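You operate a simulated robot arm through the tools that you are given. There is no shell and no other tool.

Carry out the task below with a simulated robot arm. There is one attempt and no reset: what you move stays moved.

Task
Grease the idler and backing points as their plates say, then park the coupler.
Fine: pump only while the coupler sits on a grease point; the third point gets none.

The check looks at the end state, three seconds after you hand in, the way a careful person would. Anything else that was tipped, shoved, dropped, spilled or broken makes it a failure.

Robot
A 7-joint arm with a two-finger parallel gripper, fixed in place. Base frame: the origin is on the floor under the middle of its stand, x ahead of it, y to its left, z up. Lengths are in mm, angles in rad, forces in N, time in s.
It reaches about 1479 mm from its shoulder. Its first joint turns from -2.897 to 2.897 rad. Payload 4.4 kg.
The TCP is the grasp point between the finger pads, 23 mm short of the fingertips. In the tool frame z runs along the fingers and y along their closing line. The gripper opens to 94 mm. The fingers are 38 mm wide and 10 mm thick; the gripper's body (54 by 96 mm) begins 39 mm behind the TCP.
Orientation is that of the tool frame in the base frame, as a unit quaternion [w, x, y, z]. With the fingers straight down and closing along the base's y, the tool's x points along the base's -x, its y along +y and its z along -z.

Tools
- The arm moves only by the tool arm_command. Its argument "steps" is text: rows parted by semicolons, each of 7 numbers parted by spaces: the shift along the base's x, y, z in mm, then the turn, a rotation vector about the base's x, y, z in rad, then the opening, from 0 (shut) to 1 (fully open). In form: dx dy dz wx wy wz fingers; .... A call has 1 to 20 rows; each row is the pose to reach, as a shift and turn from the pose commanded when the call began. A row lasts 0.2 s, in which the tool goes at most 50 mm and 0.15 rad; a call with a longer step from one row to the next is refused whole, and so is a gripper value outside its range. Where a pose cannot be reached the arm comes as near as it can. A force on the tool above 40 N (or 10 N above the force at the start of the call, whichever is more), or a blocked arm, ends the call early, and 0.2 s more pass. Each finger travels about 72 mm/s and halts on what it meets, pressing with about 43 N; the grip force reading is that of the motor and also rises with nothing between the fingers. The clock runs only during rows and for 0.2 s after the last one: add rows that repeat a pose to give the fingers time. It gives the time, the measured TCP pose, the force on the tool (base axes), the opening and the grip force at its end, in the units of the frame above (readings bear some noise), with the torque about the TCP (base axes, N m) and any sound that the robot's microphone picked up.
- Cameras (640 x 400 px; columns grow to the right, rows downward): "scene" is fixed at [220.8, -499, 1267]; the picture's right is [1.00, 0.03, 0.00], its down [0.01, -0.31, -0.95] and it looks along [-0.03, 0.95, -0.31] (base axes); focal length 368 px, centre (320, 200). "wrist" rides on the gripper at [86, 16, -74] in the tool frame; the picture's right is [-0.18, 0.98, 0.00], its down [-0.58, -0.11, -0.81] and it looks along [-0.79, -0.15, 0.59] (tool axes); focal length 243 px, centre (320, 200). There is no depth. A picture from a camera that has moved, and an enlarged one, comes with that camera's place and axes in the base frame and with its lens.
- camera(camera): a new picture of that camera. It takes no simulated time.
- enlarge(camera, box): a new picture of the part [left, top, right, bottom] of that camera's present view, enlarged. It takes no simulated time.
- job_done(): hands the job in; it is judged then, once.

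Places have to be worked out from the pictures, the camera data and where the tool is seen. Open the gripper and draw the arm clear of the work before you hand the job in, unless the task says otherwise.

The tools are called after ">>>" as name(argument=value, ...) on one line, values as JSON. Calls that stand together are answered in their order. arm_command: Moves the arm, as the interface text tells. Its arguments: {"type":"object","properties":{"steps":{"type":"string"}},"required":["steps"]} The other tools are called the same way: camera (camera) takes a picture; enlarge (camera, box) takes an enlarged picture of a part of a camera's view; job_done () hands the job in.

At the start:

```text
time_s: 0.0
tool_pos: [157.1, 860.5, 797.4]
tcp_rot: [-0.001, 0.0, 1.0, -0.001]
wrist_force: [-0.1, 0.0, 0.6]
wrist_torque: [-0.02, 0.01, -0.01]
opening: 93.9
grip_force: 0.0
```

scene: 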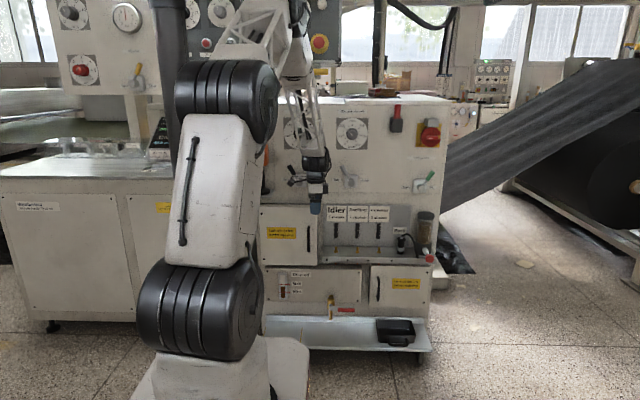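
wrist: 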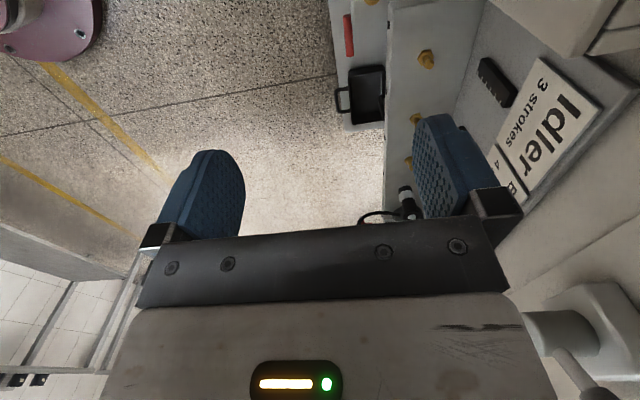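

I'll look closer at the panel with the plates and at the rest of the cabinet before moving.

>>> enlarge(camera="scene", box=[310, 190, 450, 278])

>>> enlarge(camera="scene", box=[250, 250, 450, 375])

>>> enlarge(camera="wrist", box=[320, 0, 640, 220])

```text
4.55 times, centred on (380, 234) of scene
camera zoom: at [220.8, -499.0, 1267.0], right [1.0, 0.03, 0.0], down [0.01, -0.31, -0.95], along [-0.03, 0.95, -0.31], focal length 1673 px, centre (47, 46)
```

zoom: 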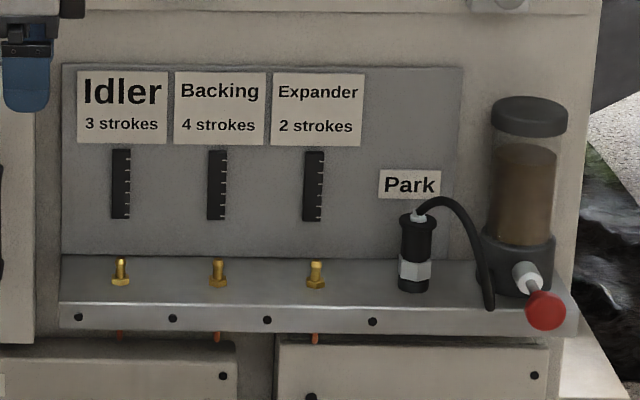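

```text
3.20 times, centred on (350, 312) of scene
camera zoom: at [220.8, -499.0, 1267.0], right [1.0, 0.03, 0.0], down [0.01, -0.31, -0.95], along [-0.03, 0.95, -0.31], focal length 1178 px, centre (224, -160)
```

zoom: 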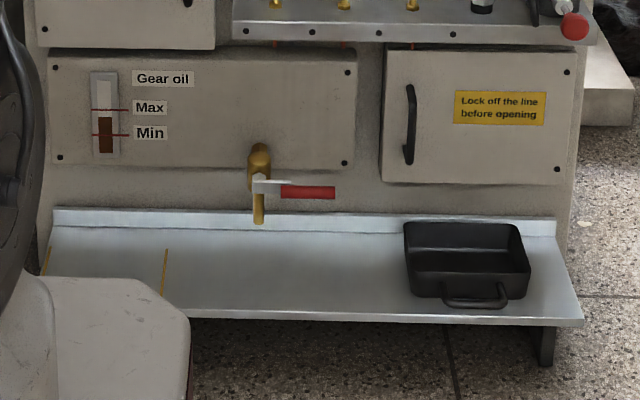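

```text
1.82 times, centred on (480, 110) of wrist
camera zoom: at [72.3, 875.4, 870.3], right [0.18, 0.98, 0.0], down [0.58, -0.11, 0.81], along [0.79, -0.15, -0.59], focal length 441 px, centre (29, 364)
```

zoom: 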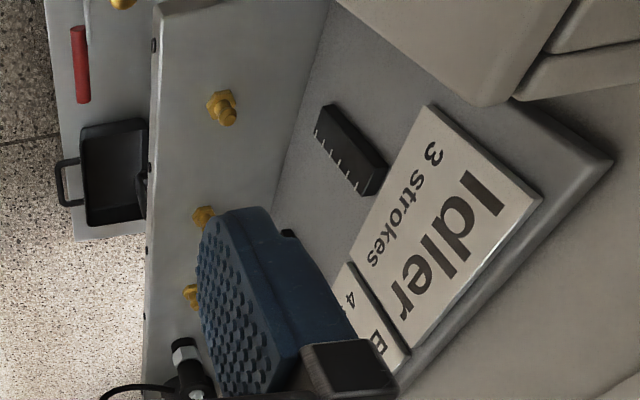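

The plates read Idler 3, Backing 4 and Expander 2 (no grease). I put the Idler nipple near (238, 981, 544), nipple spacing near 95 mm, the coupler near x≈523, and a red pump button near x≈640 facing the robot. I'll back off and turn the tool to horizontal (fingers toward +y, camera on top) so I can see better.

>>> arm_command(steps="5 -10 0 0.0806 0.0806 -0.0806 1; 15 -25 -3 0.1612 0.1612 -0.1612 1; 30 -40 -8 0.2418 0.2418 -0.2418 1; 45 -55 -14 0.3225 0.3225 -0.3225 1; 60 -70 -20 0.4031 0.4031 -0.4031 1; 75 -85 -26 0.4837 0.4837 -0.4837 1; 90 -100 -32 0.5643 0.5643 -0.5643 1; 105 -115 -38 0.6449 0.6449 -0.6449 1; 120 -125 -44 0.7255 0.7255 -0.7255 1; 135 -130 -50 0.8061 0.8061 -0.8061 1; 150 -135 -56 0.8867 0.8867 -0.8867 1; 165 -140 -62 0.9674 0.9674 -0.9674 1; 180 -140 -68 1.048 1.048 -1.048 1; 190 -140 -74 1.1286 1.1286 -1.1286 1; 200 -140 -80 1.2092 1.2092 -1.2092 1; 200 -140 -80 1.2092 1.2092 -1.2092 1; 200 -140 -80 1.2092 1.2092 -1.2092 1")

```text
time_s: 3.6
tool_pos: [357.1, 719.6, 717.8]
tcp_rot: [-0.5, 0.5, 0.5, 0.5]
wrist_force: [-0.4, -0.1, 0.5]
wrist_torque: [0.03, -0.04, -0.01]
opening: 93.8
grip_force: 0.0
```

The tool is now horizontal as planned. I'll take pictures from both cameras.

>>> camera(camera="scene")

>>> camera(camera="wrist")

```text
taken
```

scene: 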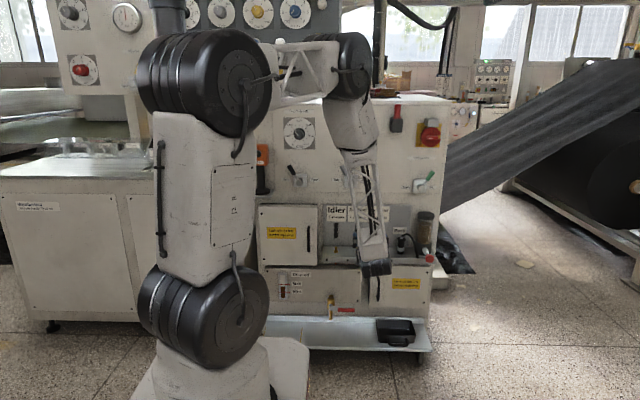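

```text
taken
camera wrist: at [374.8, 644.4, 802.0], right [0.98, 0.0, -0.18], down [-0.11, -0.81, -0.58], along [-0.15, 0.59, -0.79], focal length 243 px, centre (320, 200)
```

wrist: 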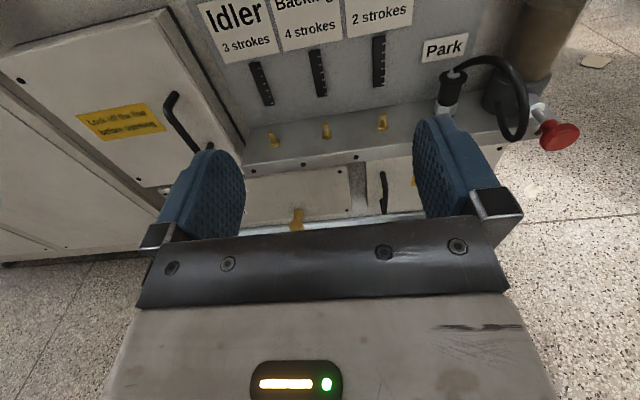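

Now zoom in on the coupler/pump area and the nipples.

>>> enlarge(camera="wrist", box=[400, 20, 600, 145])

>>> enlarge(camera="wrist", box=[200, 0, 440, 150])

>>> enlarge(camera="scene", box=[320, 190, 450, 280])

```text
3.20 times, centred on (500, 82) of wrist
camera zoom: at [374.8, 644.4, 802.0], right [0.98, 0.0, -0.18], down [-0.11, -0.81, -0.58], along [-0.15, 0.59, -0.79], focal length 776 px, centre (-256, 576)
```

zoom: 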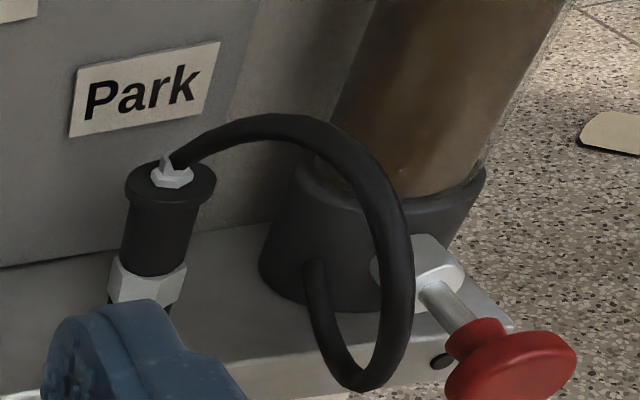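

```text
2.67 times, centred on (320, 75) of wrist
camera zoom: at [374.8, 644.4, 802.0], right [0.98, 0.0, -0.18], down [-0.11, -0.81, -0.58], along [-0.15, 0.59, -0.79], focal length 647 px, centre (320, 533)
```

zoom: 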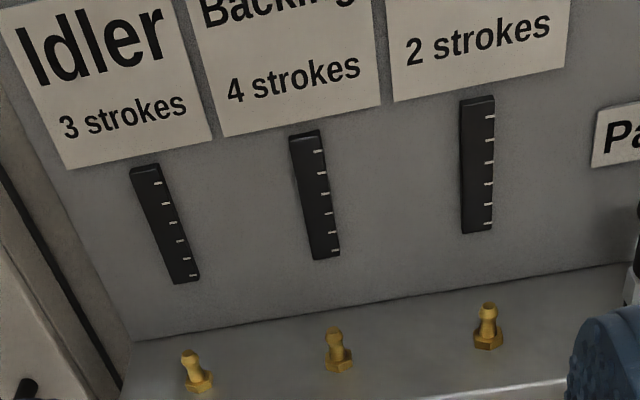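

```text
4.44 times, centred on (385, 235) of scene
camera zoom: at [220.8, -499.0, 1267.0], right [1.0, 0.03, 0.0], down [0.01, -0.31, -0.95], along [-0.03, 0.95, -0.31], focal length 1636 px, centre (31, 44)
```

zoom: 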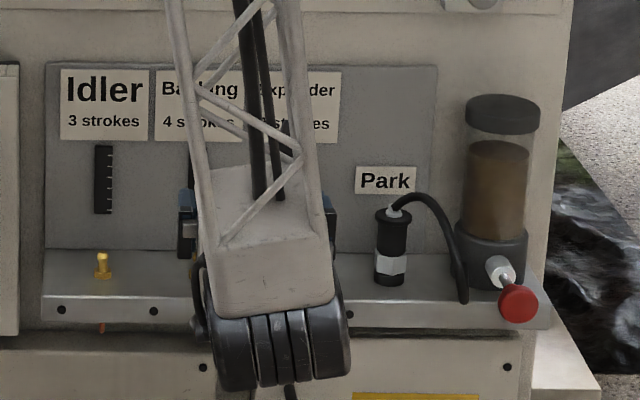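

The red knob is a push plunger near (627, 884, 560), the coupler axis is near (525, 981) with its top at z≈602, and the nipples lie along y≈981. I'll move to a standoff in front of the coupler with a narrower opening and check the alignment up close.

>>> arm_command(steps="25 15 -15 0 0 0 0.75; 50 30 -30 0 0 0 0.75; 75 50 -45 0 0 0 0.75; 100 70 -62 0 0 0 0.75; 125 90 -80 0 0 0 0.75; 150 115 -100 0 0 0 0.75; 168 135 -118 0 0 0 0.75; 168 135 -118 0 0 0 0.75; 168 135 -118 0 0 0 0.75")

>>> camera(camera="wrist")

>>> camera(camera="scene")

```text
time_s: 5.6
tool_pos: [525.3, 855.1, 599.1]
tcp_rot: [-0.5, 0.5, 0.5, 0.5]
wrist_force: [-0.4, 0.2, -0.3]
wrist_torque: [0.01, 0.02, 0.01]
opening: 70.4
grip_force: 0.2
```

```text
taken
camera wrist: at [542.8, 780.3, 685.4], right [0.98, 0.0, -0.18], down [-0.11, -0.81, -0.58], along [-0.15, 0.59, -0.79], focal length 243 px, centre (320, 200)
```

wrist: 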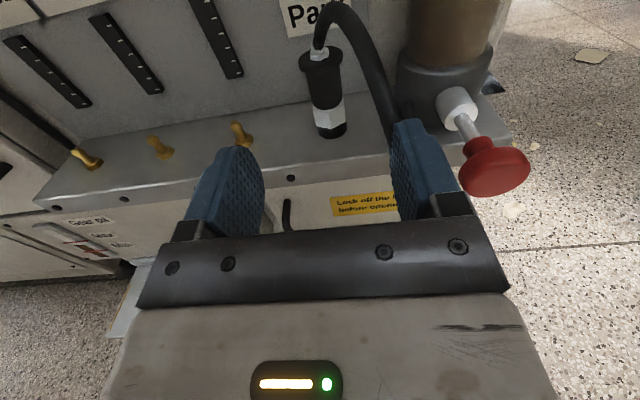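

```text
taken
```

scene: 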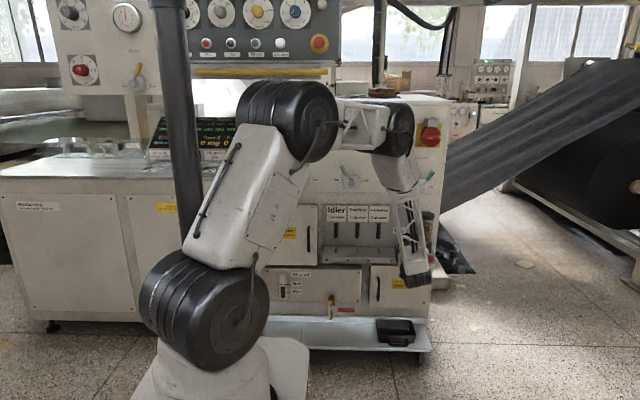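

>>> enlarge(camera="wrist", box=[260, 0, 420, 150])

>>> enlarge(camera="wrist", box=[380, 40, 560, 210])

>>> enlarge(camera="scene", box=[380, 180, 450, 300])

```text
2.67 times, centred on (340, 75) of wrist
camera zoom: at [542.8, 780.3, 685.4], right [0.98, 0.0, -0.18], down [-0.11, -0.81, -0.58], along [-0.15, 0.59, -0.79], focal length 647 px, centre (267, 533)
```

zoom: 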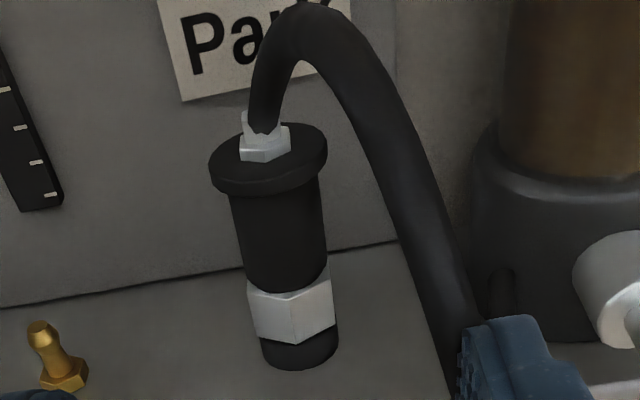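

```text
2.35 times, centred on (470, 125) of wrist
camera zoom: at [542.8, 780.3, 685.4], right [0.98, 0.0, -0.18], down [-0.11, -0.81, -0.58], along [-0.15, 0.59, -0.79], focal length 571 px, centre (-33, 376)
```

zoom: 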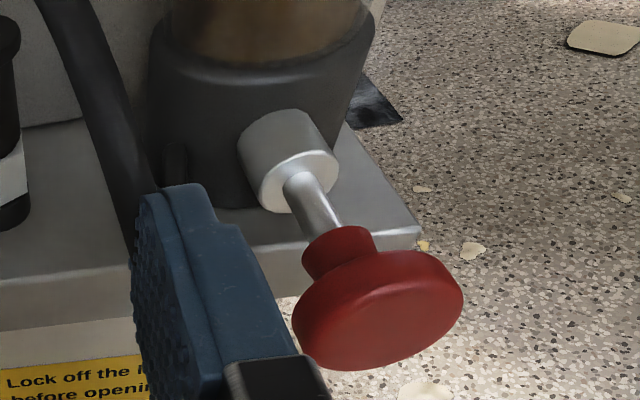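

```text
3.33 times, centred on (415, 240) of scene
camera zoom: at [220.8, -499.0, 1267.0], right [1.0, 0.03, 0.0], down [0.01, -0.31, -0.95], along [-0.03, 0.95, -0.31], focal length 1227 px, centre (3, 67)
```

zoom: 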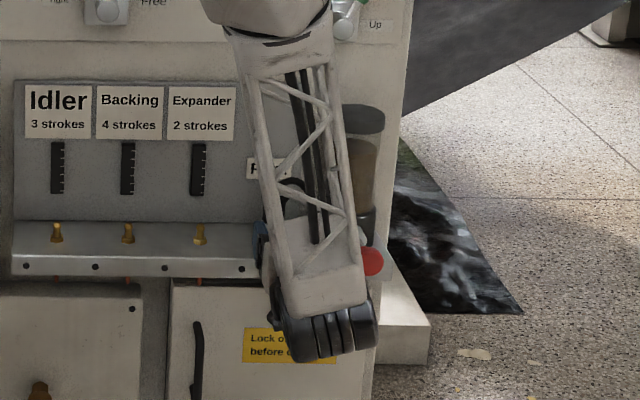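

The hose arcs forward on the coupler's right side, close to where the right finger would pass, so I want to triangulate it. I'll shift left about 90 mm for a second viewpoint.

>>> arm_command(steps="-30 0 5 0 0 0 0.75; -60 0 10 0 0 0 0.75; -90 0 20 0 0 0 0.75; -90 0 20 0 0 0 0.75")

>>> enlarge(camera="wrist", box=[340, 0, 540, 150])

>>> camera(camera="wrist")

>>> enlarge(camera="scene", box=[380, 215, 450, 270])

```text
time_s: 6.6
tool_pos: [433.8, 856.4, 618.8]
tcp_rot: [0.501, -0.499, -0.5, -0.5]
wrist_force: [0.2, 0.1, 0.0]
wrist_torque: [0.02, -0.02, 0.03]
opening: 70.5
grip_force: 0.0
```

```text
2.67 times, centred on (440, 75) of wrist
camera zoom: at [451.8, 781.0, 703.6], right [0.98, 0.0, -0.18], down [-0.11, -0.81, -0.58], along [-0.15, 0.59, -0.79], focal length 647 px, centre (0, 533)
```

zoom: 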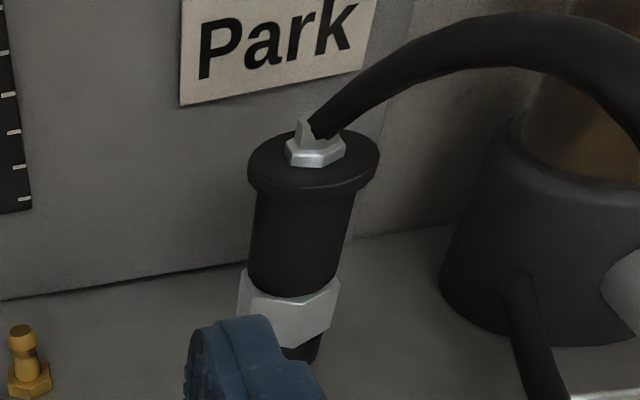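

```text
taken
camera wrist: at [451.8, 781.0, 703.6], right [0.98, 0.0, -0.18], down [-0.11, -0.81, -0.58], along [-0.15, 0.59, -0.79], focal length 243 px, centre (320, 200)
```

wrist: 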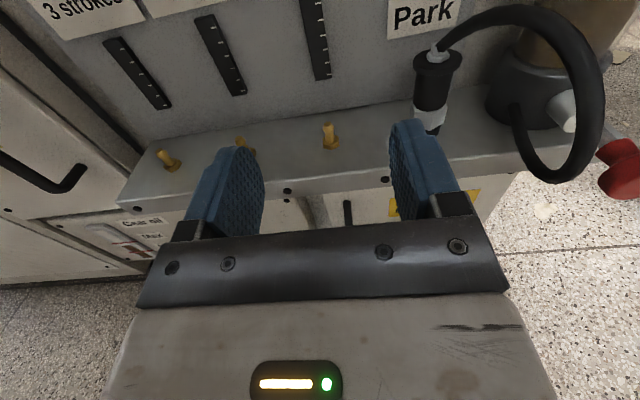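

```text
7.27 times, centred on (415, 242) of scene
camera zoom: at [220.8, -499.0, 1267.0], right [1.0, 0.03, 0.0], down [0.01, -0.31, -0.95], along [-0.03, 0.95, -0.31], focal length 2677 px, centre (-371, -109)
```

zoom: 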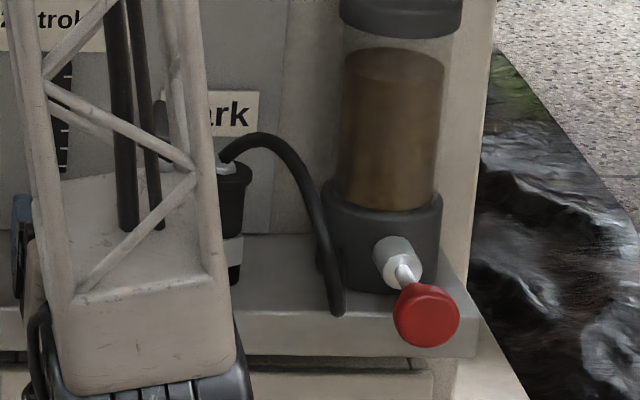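

The hose bulges forward to about (564, 884, 622) and its loop bottom is near (577, 882, 561), so a straight-on approach would brush it and a yawed approach from the left would clear it. I'll check the hex orientation on the coupler before choosing the yaw.

>>> enlarge(camera="wrist", box=[400, 30, 480, 150])

>>> enlarge(camera="wrist", box=[130, 90, 370, 200])

```text
3.33 times, centred on (440, 90) of wrist
camera zoom: at [451.8, 781.0, 703.6], right [0.98, 0.0, -0.18], down [-0.11, -0.81, -0.58], along [-0.15, 0.59, -0.79], focal length 809 px, centre (-80, 567)
```

zoom: 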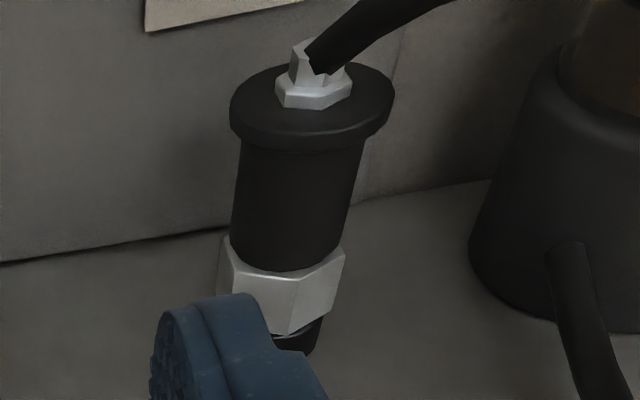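

```text
2.67 times, centred on (250, 145) of wrist
camera zoom: at [451.8, 781.0, 703.6], right [0.98, 0.0, -0.18], down [-0.11, -0.81, -0.58], along [-0.15, 0.59, -0.79], focal length 647 px, centre (507, 347)
```

zoom: 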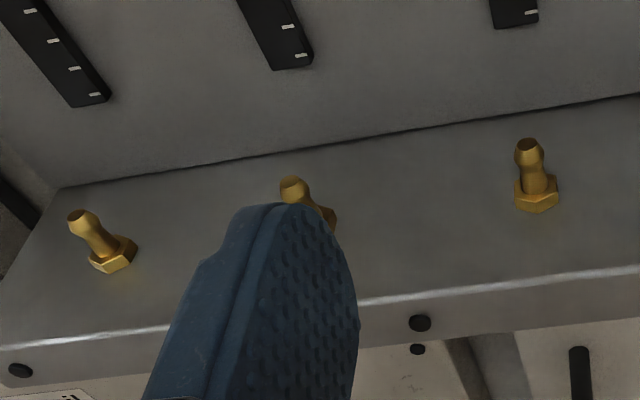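

The two views agree: coupler axis ≈ (526.5, 984) with hex z 542–562, body to 594 and flange to 600; nipple tops ≈ z 554 at x ≈ 243.5 / 338 / 432. The hex flats face ±x, so I'll approach yawed 12° to pass left of the hose.

>>> arm_command(steps="20 2 -12 0 0 -0.07 0.62; 40 8 -24 0 0 -0.14 0.62; 55 15 -36 0 0 -0.2094 0.62; 68.5 21 -49 0 0 -0.2094 0.62; 68.5 21 -49 0 0 -0.2094 0.62")

>>> camera(camera="wrist")

>>> enlarge(camera="scene", box=[370, 200, 450, 290])

```text
time_s: 7.8
tool_pos: [503.2, 877.1, 568.6]
tcp_rot: [-0.445, 0.55, 0.445, 0.55]
wrist_force: [0.6, 0.6, -0.1]
wrist_torque: [-0.02, 0.01, 0.0]
opening: 58.4
grip_force: 0.1
```

```text
taken
camera wrist: at [505.5, 800.2, 653.0], right [0.96, -0.2, -0.18], down [-0.27, -0.77, -0.58], along [-0.02, 0.61, -0.79], focal length 243 px, centre (320, 200)
```

wrist: 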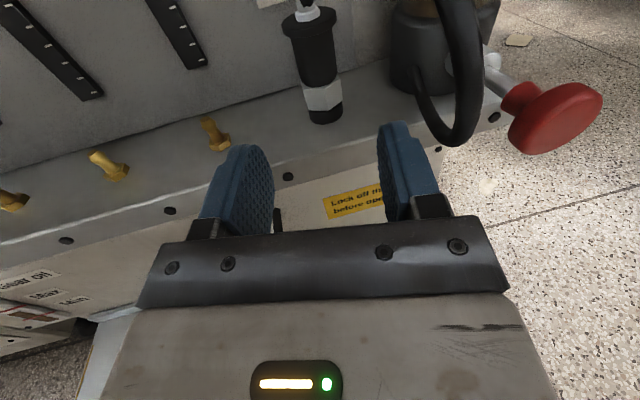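

```text
4.44 times, centred on (410, 245) of scene
camera zoom: at [220.8, -499.0, 1267.0], right [1.0, 0.03, 0.0], down [0.01, -0.31, -0.95], along [-0.03, 0.95, -0.31], focal length 1636 px, centre (-80, 0)
```

zoom: 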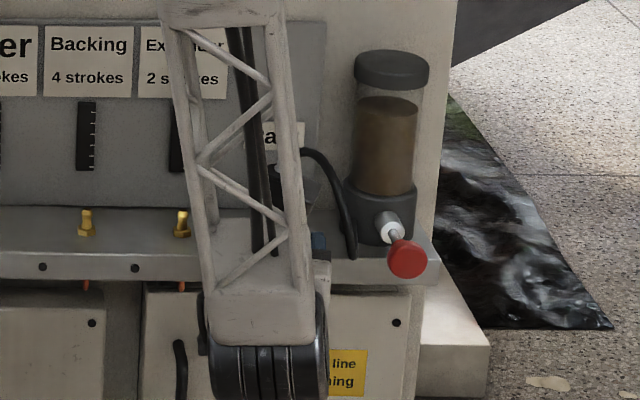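

The coupler sits centred on the finger plane (column ≈ 321 against 320 for the axis). I'll advance 75 mm along the tool axis and re-check.

>>> arm_command(steps="5.2 24.5 0 0 0 0 0.62; 10.4 49 0 0 0 0 0.62; 15.6 73.4 0 0 0 0 0.62; 15.6 73.4 0 0 0 0 0.62")

>>> camera(camera="wrist")

>>> enlarge(camera="wrist", box=[200, 0, 520, 200])

```text
time_s: 8.8
tool_pos: [520.4, 948.4, 569.0]
tcp_rot: [-0.445, 0.549, 0.445, 0.55]
wrist_force: [-0.1, -0.2, 0.6]
wrist_torque: [-0.01, -0.01, -0.01]
opening: 58.2
grip_force: 0.0
```

```text
taken
camera wrist: at [520.6, 872.2, 654.4], right [0.96, -0.2, -0.18], down [-0.27, -0.77, -0.58], along [-0.02, 0.61, -0.79], focal length 243 px, centre (320, 200)
```

wrist: 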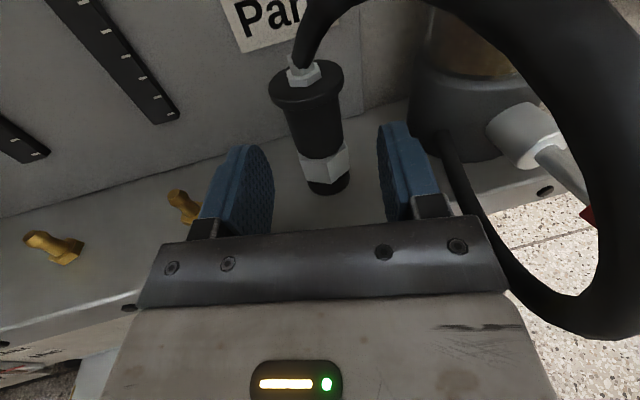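

```text
2.00 times, centred on (360, 100) of wrist
camera zoom: at [520.6, 872.2, 654.4], right [0.96, -0.2, -0.18], down [-0.27, -0.77, -0.58], along [-0.02, 0.61, -0.79], focal length 485 px, centre (240, 400)
```

zoom: 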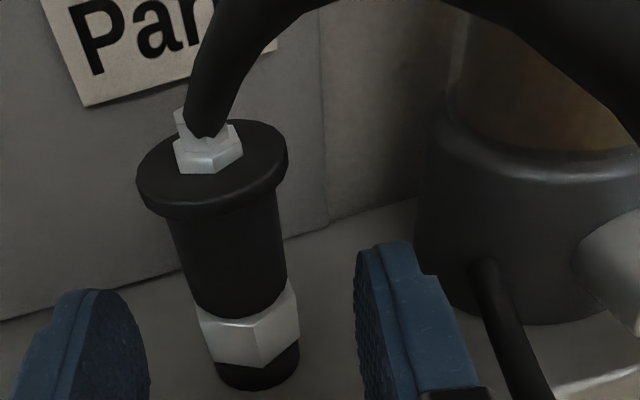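

Alignment still looks centred (the image lean matches the camera roll). I'll go the last 35 mm so that the coupler axis sits at the TCP.

>>> arm_command(steps="3.7 17 0 0 0 0 0.62; 7.3 34 0 0 0 0 0.62; 7.3 34 0 0 0 0 0.62")

>>> camera(camera="wrist")

>>> camera(camera="scene")

```text
time_s: 9.6
tool_pos: [525.7, 982.7, 568.0]
tcp_rot: [-0.444, 0.55, 0.444, 0.55]
wrist_force: [-7.7, -37.0, 16.0]
wrist_torque: [-2.05, 0.7, 0.58]
opening: 58.5
grip_force: 0.1
```

```text
taken
camera wrist: at [528.0, 905.0, 654.0], right [0.96, -0.2, -0.18], down [-0.27, -0.77, -0.58], along [-0.02, 0.61, -0.79], focal length 243 px, centre (320, 200)
```

wrist: 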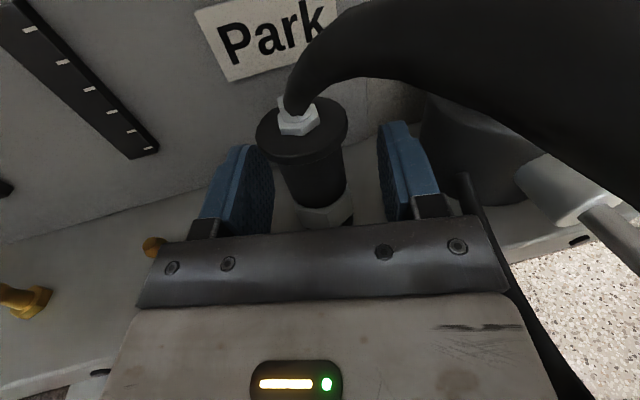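

```text
taken
```

scene: 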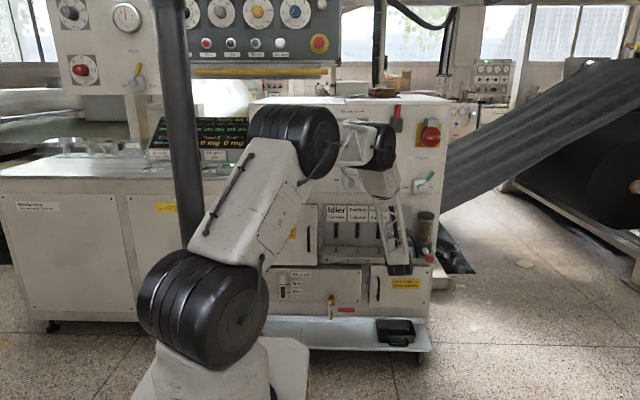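

The force reading (−37 N in y) with its torque puts a contact about 35 mm below and 50 mm behind the TCP. That is the gripper underside touching the shelf's front edge. I'll back off, pitch the tool slightly down and raise it a few mm to gain clearance.

>>> arm_command(steps="-2 -10 0 0 0 0 0.62; -6.2 -29.3 1 0 0 0 0.62; -6.2 -29.3 5 -0.0734 0.0156 0 0.62; -6.2 -29.3 5 -0.1467 0.0312 0 0.62; -6.2 -29.3 5 -0.1467 0.0312 0 0.62")

>>> camera(camera="wrist")

>>> enlarge(camera="scene", box=[350, 190, 450, 290])

```text
time_s: 10.8
tool_pos: [521.7, 955.3, 575.5]
tcp_rot: [-0.41, 0.589, 0.477, 0.507]
wrist_force: [0.3, 0.6, 0.2]
wrist_torque: [-0.02, 0.0, -0.05]
opening: 58.4
grip_force: 0.1
```

```text
taken
camera wrist: at [525.3, 891.1, 670.5], right [0.96, -0.23, -0.18], down [-0.29, -0.84, -0.45], along [-0.05, 0.49, -0.87], focal length 243 px, centre (320, 200)
```

wrist: 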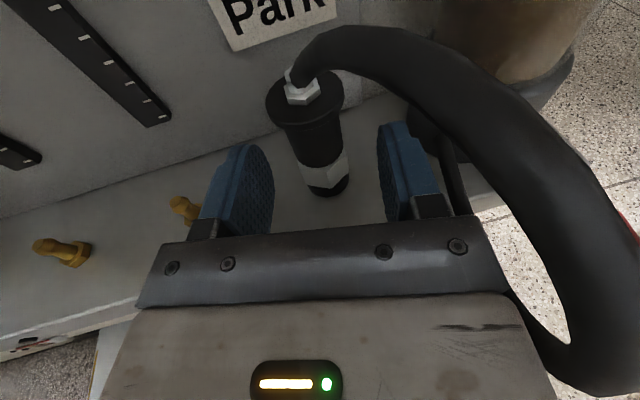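

```text
4.00 times, centred on (400, 240) of scene
camera zoom: at [220.8, -499.0, 1267.0], right [1.0, 0.03, 0.0], down [0.01, -0.31, -0.95], along [-0.03, 0.95, -0.31], focal length 1472 px, centre (0, 40)
```

zoom: 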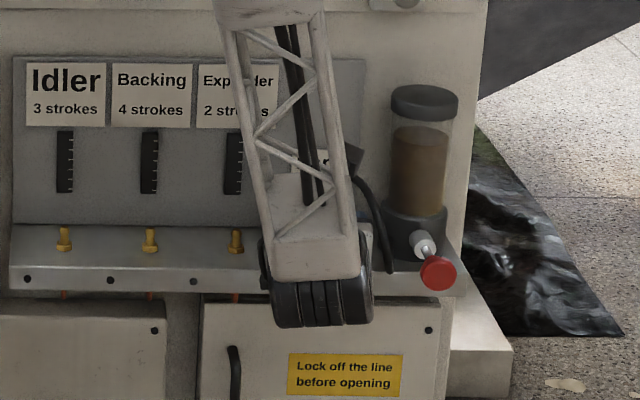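

The force is back to zero and the coupler is still centred. I'll advance the last 30 mm at this pitch, ending at z≈573.

>>> arm_command(steps="2.1 10 -1 0 0 0 0.62; 4.2 20 -2 0 0 0 0.62; 6.2 29.3 -2 0 0 0 0.62; 6.2 29.3 -2 0 0 0 0.62")

>>> camera(camera="wrist")

```text
time_s: 11.8
tool_pos: [526.5, 983.2, 573.7]
tcp_rot: [-0.411, 0.589, 0.478, 0.506]
wrist_force: [0.8, 0.1, 0.0]
wrist_torque: [0.01, 0.0, -0.02]
opening: 58.1
grip_force: 0.0
```

```text
taken
camera wrist: at [531.1, 920.1, 669.0], right [0.96, -0.23, -0.18], down [-0.29, -0.84, -0.45], along [-0.05, 0.49, -0.87], focal length 243 px, centre (320, 200)
```

wrist: 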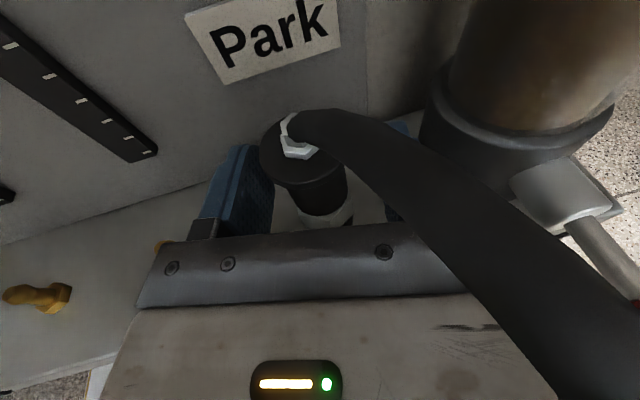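

No contact force and the coupler is between the pads. Closing the gripper.

>>> arm_command(steps="0 0 0 0 0 0 0.45; 0 0 0 0 0 0 0.25; 0 0 0 0 0 0 0.1; 0 0 0 0 0 0 0; 0 0 0 0 0 0 0")

>>> camera(camera="wrist")

```text
time_s: 13.0
tool_pos: [526.4, 982.1, 573.2]
tcp_rot: [-0.411, 0.589, 0.477, 0.507]
wrist_force: [0.6, 0.5, 1.1]
wrist_torque: [0.0, -0.03, 0.01]
opening: 28.3
grip_force: 42.8
```

```text
taken
camera wrist: at [531.2, 919.9, 669.0], right [0.96, -0.23, -0.18], down [-0.29, -0.84, -0.45], along [-0.05, 0.49, -0.87], focal length 243 px, centre (320, 200)
```

wrist: 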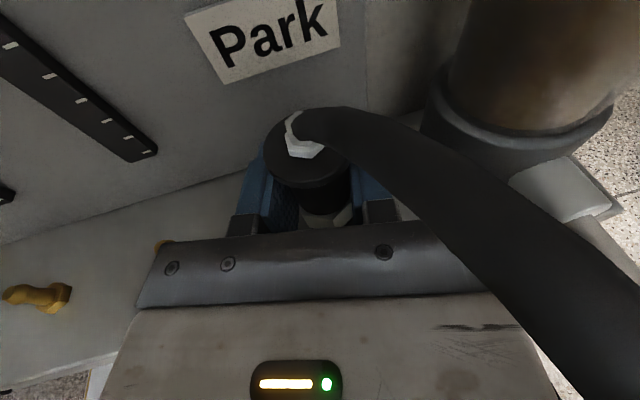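

Gripped at 28.3 mm, which matches the hex flats. Lifting straight up slowly while watching the force.

>>> arm_command(steps="0 0 8 0 0 0 0; 0 0 18 0 0 0 0; 0 0 30 0 0 0 0; 0 0 45 0 0 0 0; 0 0 60 0 0 0 0; 0 0 60 0 0 0 0")

>>> camera(camera="wrist")

>>> camera(camera="scene")

```text
time_s: 14.4
tool_pos: [525.9, 982.5, 633.1]
tcp_rot: [-0.41, 0.589, 0.477, 0.507]
wrist_force: [0.7, 0.0, -0.2]
wrist_torque: [0.0, 0.01, -0.03]
opening: 28.0
grip_force: 42.8
```

```text
taken
camera wrist: at [531.2, 919.8, 728.3], right [0.96, -0.23, -0.18], down [-0.29, -0.84, -0.45], along [-0.05, 0.49, -0.87], focal length 243 px, centre (320, 200)
```

wrist: 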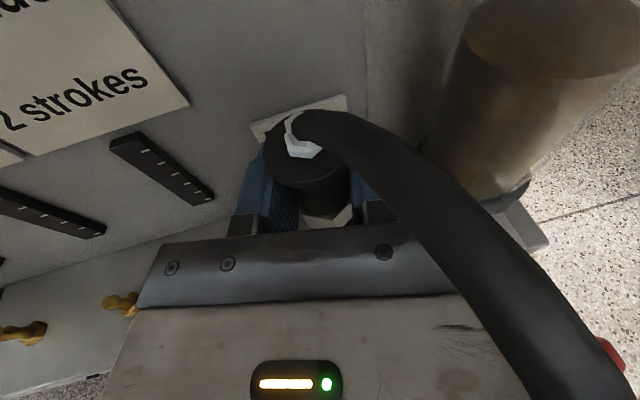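

```text
taken
```

scene: 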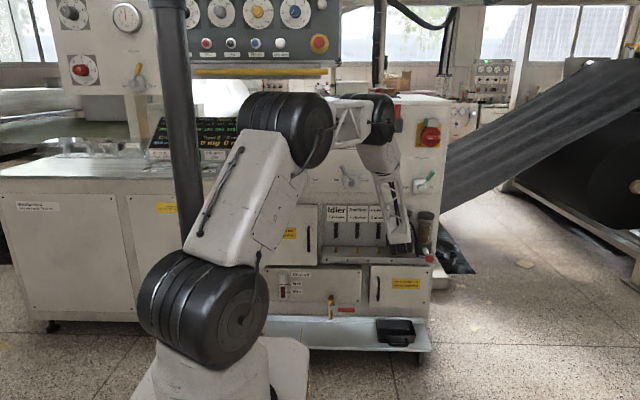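

The coupler came free cleanly and the hose follows with no load. I'll move left at this height and stop short of the Idler to measure the nipple with the wrist camera.

>>> arm_command(steps="-25 0 0 0 0 0 0; -60 0 0 0 0 0 0; -100 0 0 0 0 0 0; -140 0 0 0 0 0 0; -180 0 0 0 0 0 0; -210 0 0 0 0 0 0; -226 0 0 0 0 0 0; -226 0 0 0 0 0 0")

>>> camera(camera="wrist")

>>> camera(camera="scene")

```text
time_s: 15.4
tool_pos: [417.9, 1011.6, 631.4]
tcp_rot: [-0.401, 0.605, 0.482, 0.491]
wrist_force: [-5.5, -31.3, 14.8]
wrist_torque: [0.85, -0.1, -0.14]
opening: 28.1
grip_force: 43.5
stopped in row 4: the force on the tool passed its limit at 144 N (the readings are from after the stop); the commanded pose is now the measured one
```

```text
taken
camera wrist: at [423.6, 952.6, 729.7], right [0.95, -0.25, -0.19], down [-0.31, -0.86, -0.41], along [-0.07, 0.45, -0.89], focal length 243 px, centre (320, 200)
```

wrist: 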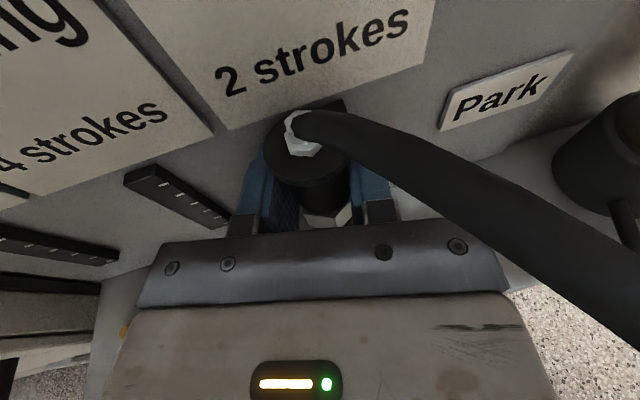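

```text
taken
```

scene: 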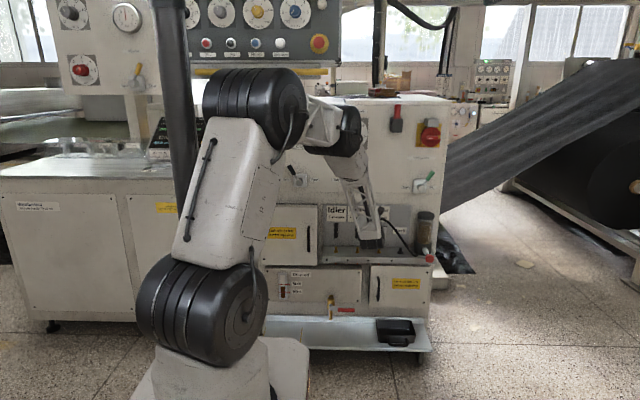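

The quick sideways move let the arm swing +29 mm in y and the fingertips touched the back wall, so I must move much slower. The coupler is still gripped at 28.1 mm. I'll back away gently from the wall and restore the orientation.

>>> arm_command(steps="0 -6 0 0 0 0 0; 0 -14 0.5 0 0 0 0; 0 -22 1 0.02 -0.01 0 0; 0 -30 1.5 0.044 -0.022 0.005 0; 0 -30 1.5 0.044 -0.022 0.005 0; 0 -30 1.5 0.044 -0.022 0.005 0")

>>> camera(camera="wrist")

>>> enlarge(camera="scene", box=[310, 195, 450, 275])

```text
time_s: 16.8
tool_pos: [416.1, 981.8, 634.1]
tcp_rot: [-0.409, 0.59, 0.477, 0.507]
wrist_force: [-0.3, 0.2, -1.6]
wrist_torque: [0.0, 0.0, -0.02]
opening: 28.0
grip_force: 42.8
```

```text
taken
camera wrist: at [421.0, 918.8, 728.6], right [0.96, -0.23, -0.18], down [-0.29, -0.84, -0.45], along [-0.05, 0.48, -0.87], focal length 243 px, centre (320, 200)
```

wrist: 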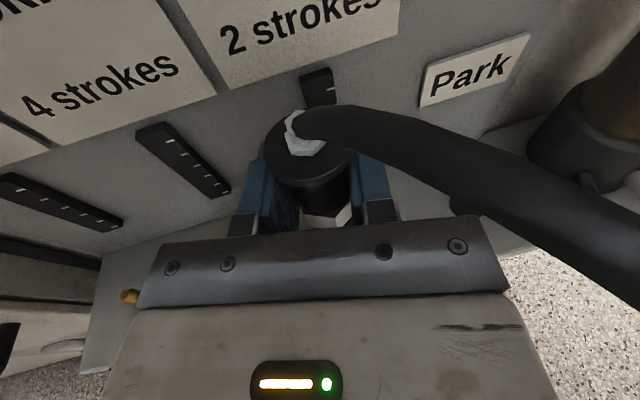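

```text
4.57 times, centred on (380, 235) of scene
camera zoom: at [220.8, -499.0, 1267.0], right [1.0, 0.03, 0.0], down [0.01, -0.31, -0.95], along [-0.03, 0.95, -0.31], focal length 1683 px, centre (46, 40)
```

zoom: 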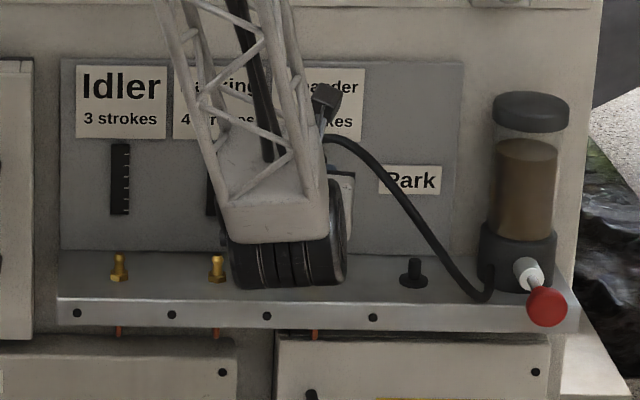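

Everything is intact and a black parking peg is now visible. I'll continue left in small steps, kept 20 mm further from the wall.

>>> arm_command(steps="-5 -10 0 0 0 0 0; -14 -20 0 0 0 0 0; -26 -20 0 0 0 0 0; -39 -20 0 0 0 0 0; -52 -20 0 0 0 0 0; -65 -20 0 0 0 0 0; -78 -20 0 0 0 0 0; -90 -20 0 0 0 0 0; -102 -20 0 0 0 0 0; -112 -20 0 0 0 0 0; -118 -20 0 0 0 0 0; -118 -20 0 0 0 0 0")

>>> camera(camera="wrist")

>>> enlarge(camera="scene", box=[310, 195, 450, 275])

```text
time_s: 19.4
tool_pos: [326.8, 959.6, 636.4]
tcp_rot: [-0.421, 0.582, 0.492, 0.491]
wrist_force: [0.1, 1.0, -1.9]
wrist_torque: [-0.01, -0.01, -0.01]
opening: 27.9
grip_force: 42.8
out of reach, approached as far as the arm can: row 5, 6, 7, 8, 9, 10, 11, 12
```

```text
taken
camera wrist: at [335.1, 897.6, 732.5], right [0.96, -0.19, -0.19], down [-0.25, -0.86, -0.44], along [-0.08, 0.47, -0.88], focal length 243 px, centre (320, 200)
```

wrist: 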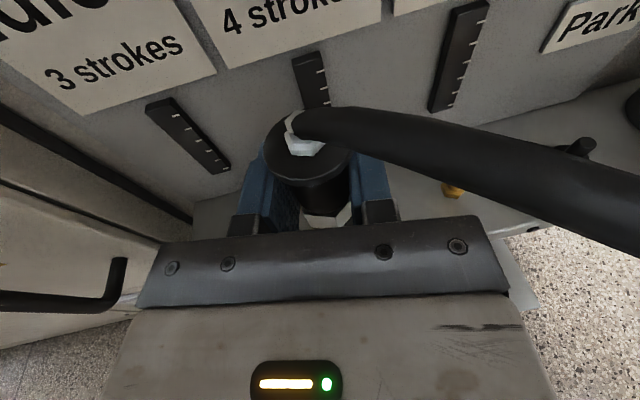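

```text
4.57 times, centred on (380, 235) of scene
camera zoom: at [220.8, -499.0, 1267.0], right [1.0, 0.03, 0.0], down [0.01, -0.31, -0.95], along [-0.03, 0.95, -0.31], focal length 1683 px, centre (46, 40)
```

zoom: 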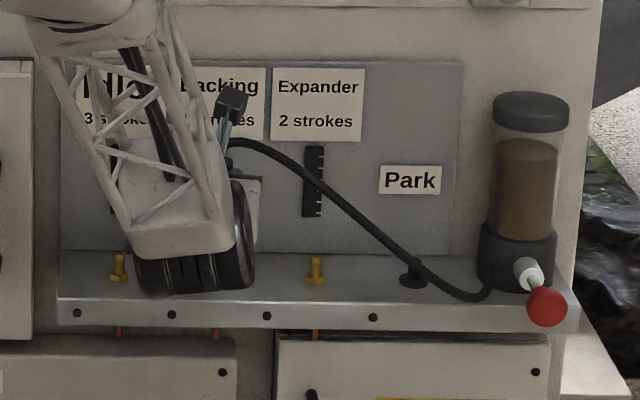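

The arm hit a joint limit with this yaw: the tool has to point further left of the radial direction as I move left. I'll turn the yaw by about +20° in place (a ≈ −8°) and see whether the pose becomes reachable.

>>> arm_command(steps="0 0 0 0 0 0.06 0; 0 0 0 0 0 0.12 0; 0 0 0 0 0 0.18 0; 0 0 0 0 0 0.24 0; 0 0 0 0 0 0.3 0; 0 0 0 0 0 0.349 0; 0 0 0 0 0 0.349 0; 0 0 0 0 0 0.349 0")

>>> camera(camera="wrist")

>>> camera(camera="scene")

```text
time_s: 21.2
tool_pos: [325.1, 959.6, 635.9]
tcp_rot: [-0.501, 0.487, 0.586, 0.41]
wrist_force: [-0.4, -0.3, -2.6]
wrist_torque: [0.0, 0.0, -0.02]
opening: 27.7
grip_force: 43.5
```

```text
taken
camera wrist: at [355.5, 903.2, 732.6], right [0.97, 0.16, -0.19], down [0.06, -0.9, -0.44], along [-0.24, 0.42, -0.88], focal length 243 px, centre (320, 200)
```

wrist: 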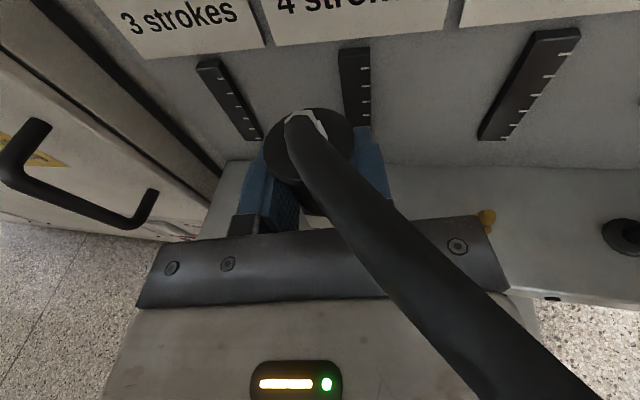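

```text
taken
```

scene: 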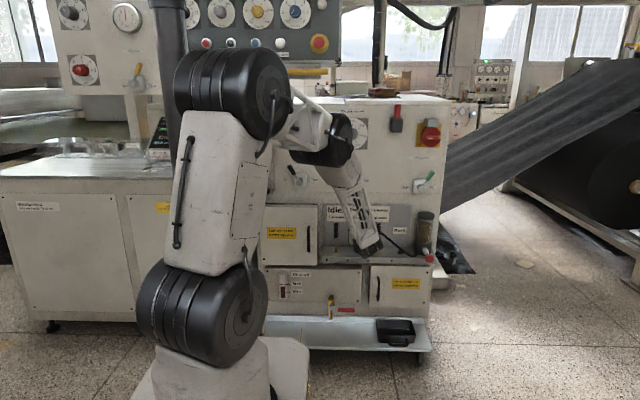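

Reachable now at yaw ≈ −11°. To get the peg-to-nipple spacing precisely, I'll zoom the fixed scene camera tightly on the Idler nipple, the Expander nipple and the park peg.

>>> enlarge(camera="scene", box=[326, 246, 346, 258.5])

>>> enlarge(camera="scene", box=[368, 246, 388, 258.5])

>>> enlarge(camera="scene", box=[390, 246, 410, 258.5])

>>> enlarge(camera="scene", box=[320, 190, 400, 270])

```text
16.00 times, centred on (336, 252) of scene
camera zoom: at [220.8, -499.0, 1267.0], right [1.0, 0.03, 0.0], down [0.01, -0.31, -0.95], along [-0.03, 0.95, -0.31], focal length 5890 px, centre (64, -636)
```

zoom: 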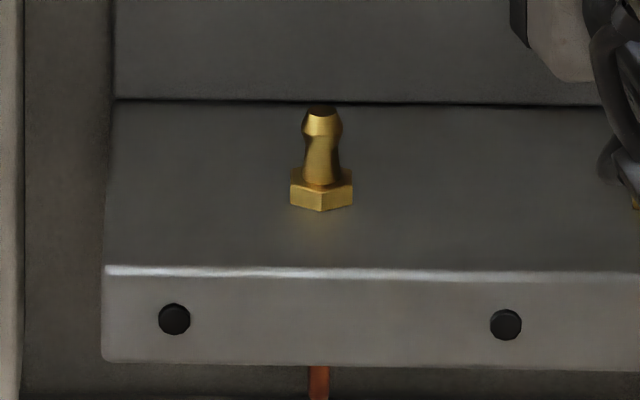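

```text
16.00 times, centred on (378, 252) of scene
camera zoom: at [220.8, -499.0, 1267.0], right [1.0, 0.03, 0.0], down [0.01, -0.31, -0.95], along [-0.03, 0.95, -0.31], focal length 5890 px, centre (-608, -636)
```

zoom: 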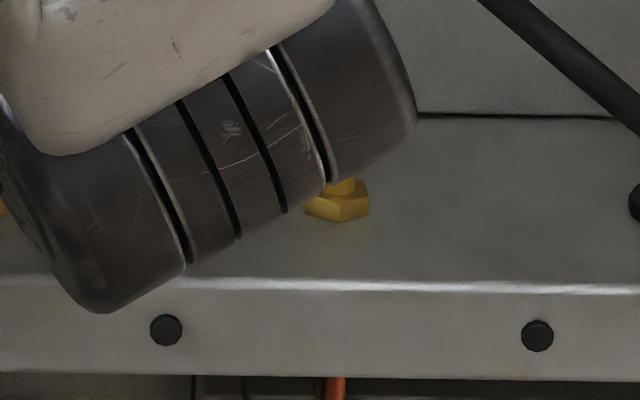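

```text
16.00 times, centred on (400, 252) of scene
camera zoom: at [220.8, -499.0, 1267.0], right [1.0, 0.03, 0.0], down [0.01, -0.31, -0.95], along [-0.03, 0.95, -0.31], focal length 5890 px, centre (-960, -636)
```

zoom: 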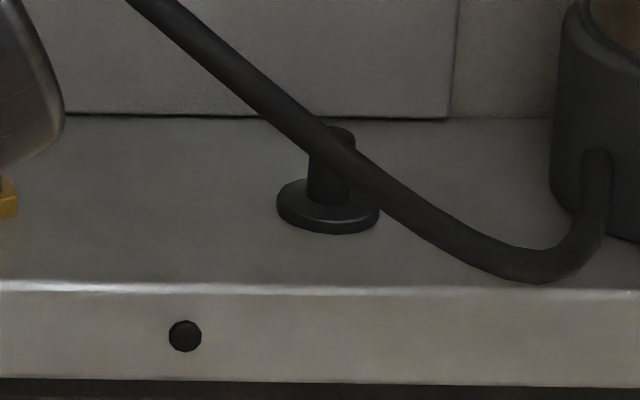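

```text
5.00 times, centred on (360, 230) of scene
camera zoom: at [220.8, -499.0, 1267.0], right [1.0, 0.03, 0.0], down [0.01, -0.31, -0.95], along [-0.03, 0.95, -0.31], focal length 1841 px, centre (120, 50)
```

zoom: 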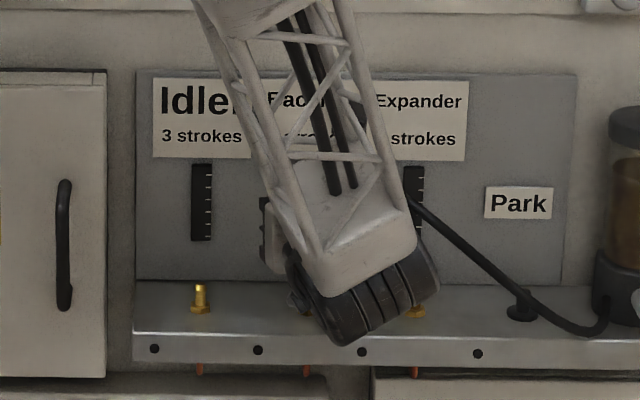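

The spacing comes out at about 94.9 mm, so from the TCP position when I gripped at Park the Idler target is TCP ≈ (241.3, 982.6). I'll move left slowly at y≈960.

>>> arm_command(steps="-8 0 0 0 0 0 0; -20 0 0 0 0 0 0; -32 0 0 0 0 0 0; -44 0 0 0 0 0 0; -56 0 0 0 0 0 0; -68 0 0 0 0 0 0; -78 0 0 0 0 0 0; -84.5 0 0 0 0 0 0; -84.5 0 0 0 0 0 0; -84.5 0 0 0 0 0 0")

>>> camera(camera="wrist")

>>> enlarge(camera="scene", box=[310, 195, 450, 275])

```text
time_s: 23.4
tool_pos: [241.7, 958.5, 636.0]
tcp_rot: [-0.5, 0.488, 0.586, 0.41]
wrist_force: [0.1, -0.8, -1.6]
wrist_torque: [0.02, 0.01, 0.0]
opening: 27.8
grip_force: 42.5
```

```text
taken
camera wrist: at [270.9, 903.2, 732.8], right [0.97, 0.15, -0.19], down [0.06, -0.9, -0.44], along [-0.24, 0.42, -0.88], focal length 243 px, centre (320, 200)
```

wrist: 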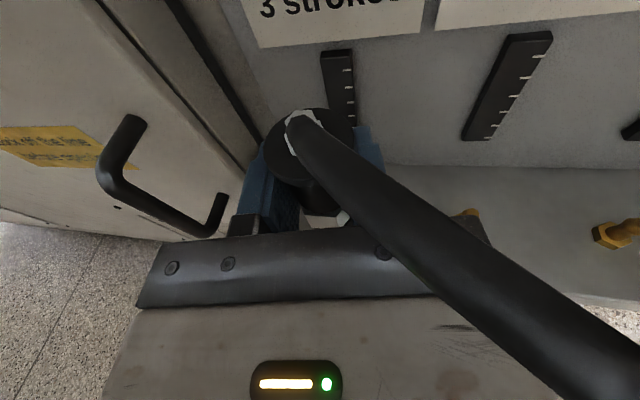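

```text
4.57 times, centred on (380, 235) of scene
camera zoom: at [220.8, -499.0, 1267.0], right [1.0, 0.03, 0.0], down [0.01, -0.31, -0.95], along [-0.03, 0.95, -0.31], focal length 1683 px, centre (46, 40)
```

zoom: 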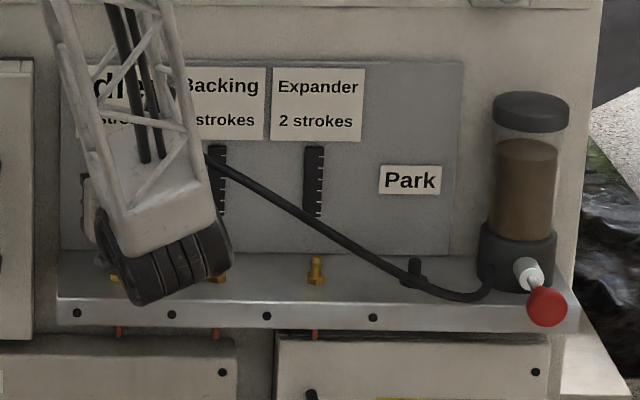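

Good, hose slack and no load. Now move to the nipple's y (about 982.6) while staying high.

>>> arm_command(steps="-0.2 8 0 0 0 0 0; -0.4 16 0 0 0 0 0; -0.4 24 0 0 0 0 0; -0.4 24 0 0 0 0 0; -0.4 24 0 0 0 0 0")

>>> enlarge(camera="scene", box=[322, 225, 362, 265])

>>> enlarge(camera="wrist", box=[220, 80, 420, 240])

```text
time_s: 24.6
tool_pos: [241.8, 982.6, 636.5]
tcp_rot: [-0.5, 0.488, 0.586, 0.41]
wrist_force: [-0.3, -0.2, -1.4]
wrist_torque: [-0.01, -0.01, 0.0]
opening: 27.6
grip_force: 43.3
```

```text
10.00 times, centred on (342, 245) of scene
camera zoom: at [220.8, -499.0, 1267.0], right [1.0, 0.03, 0.0], down [0.01, -0.31, -0.95], along [-0.03, 0.95, -0.31], focal length 3681 px, centre (100, -250)
```

zoom: 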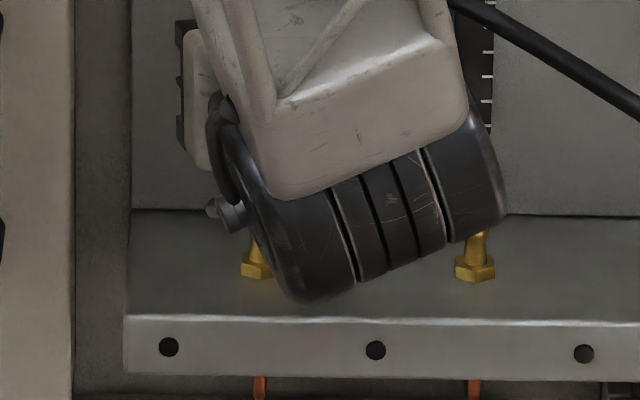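

```text
2.50 times, centred on (320, 160) of wrist
camera zoom: at [270.7, 927.4, 732.2], right [0.97, 0.15, -0.19], down [0.06, -0.9, -0.44], along [-0.24, 0.42, -0.88], focal length 606 px, centre (320, 300)
```

zoom: 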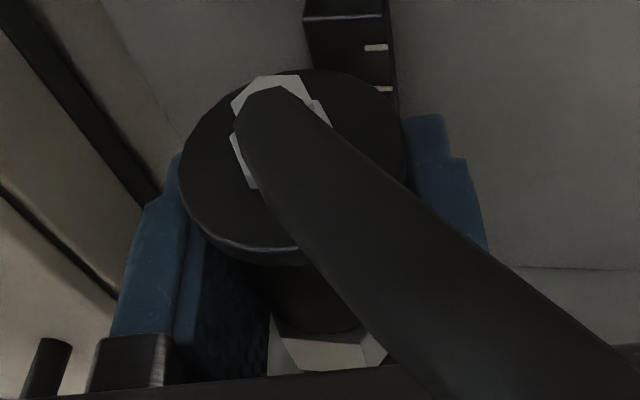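

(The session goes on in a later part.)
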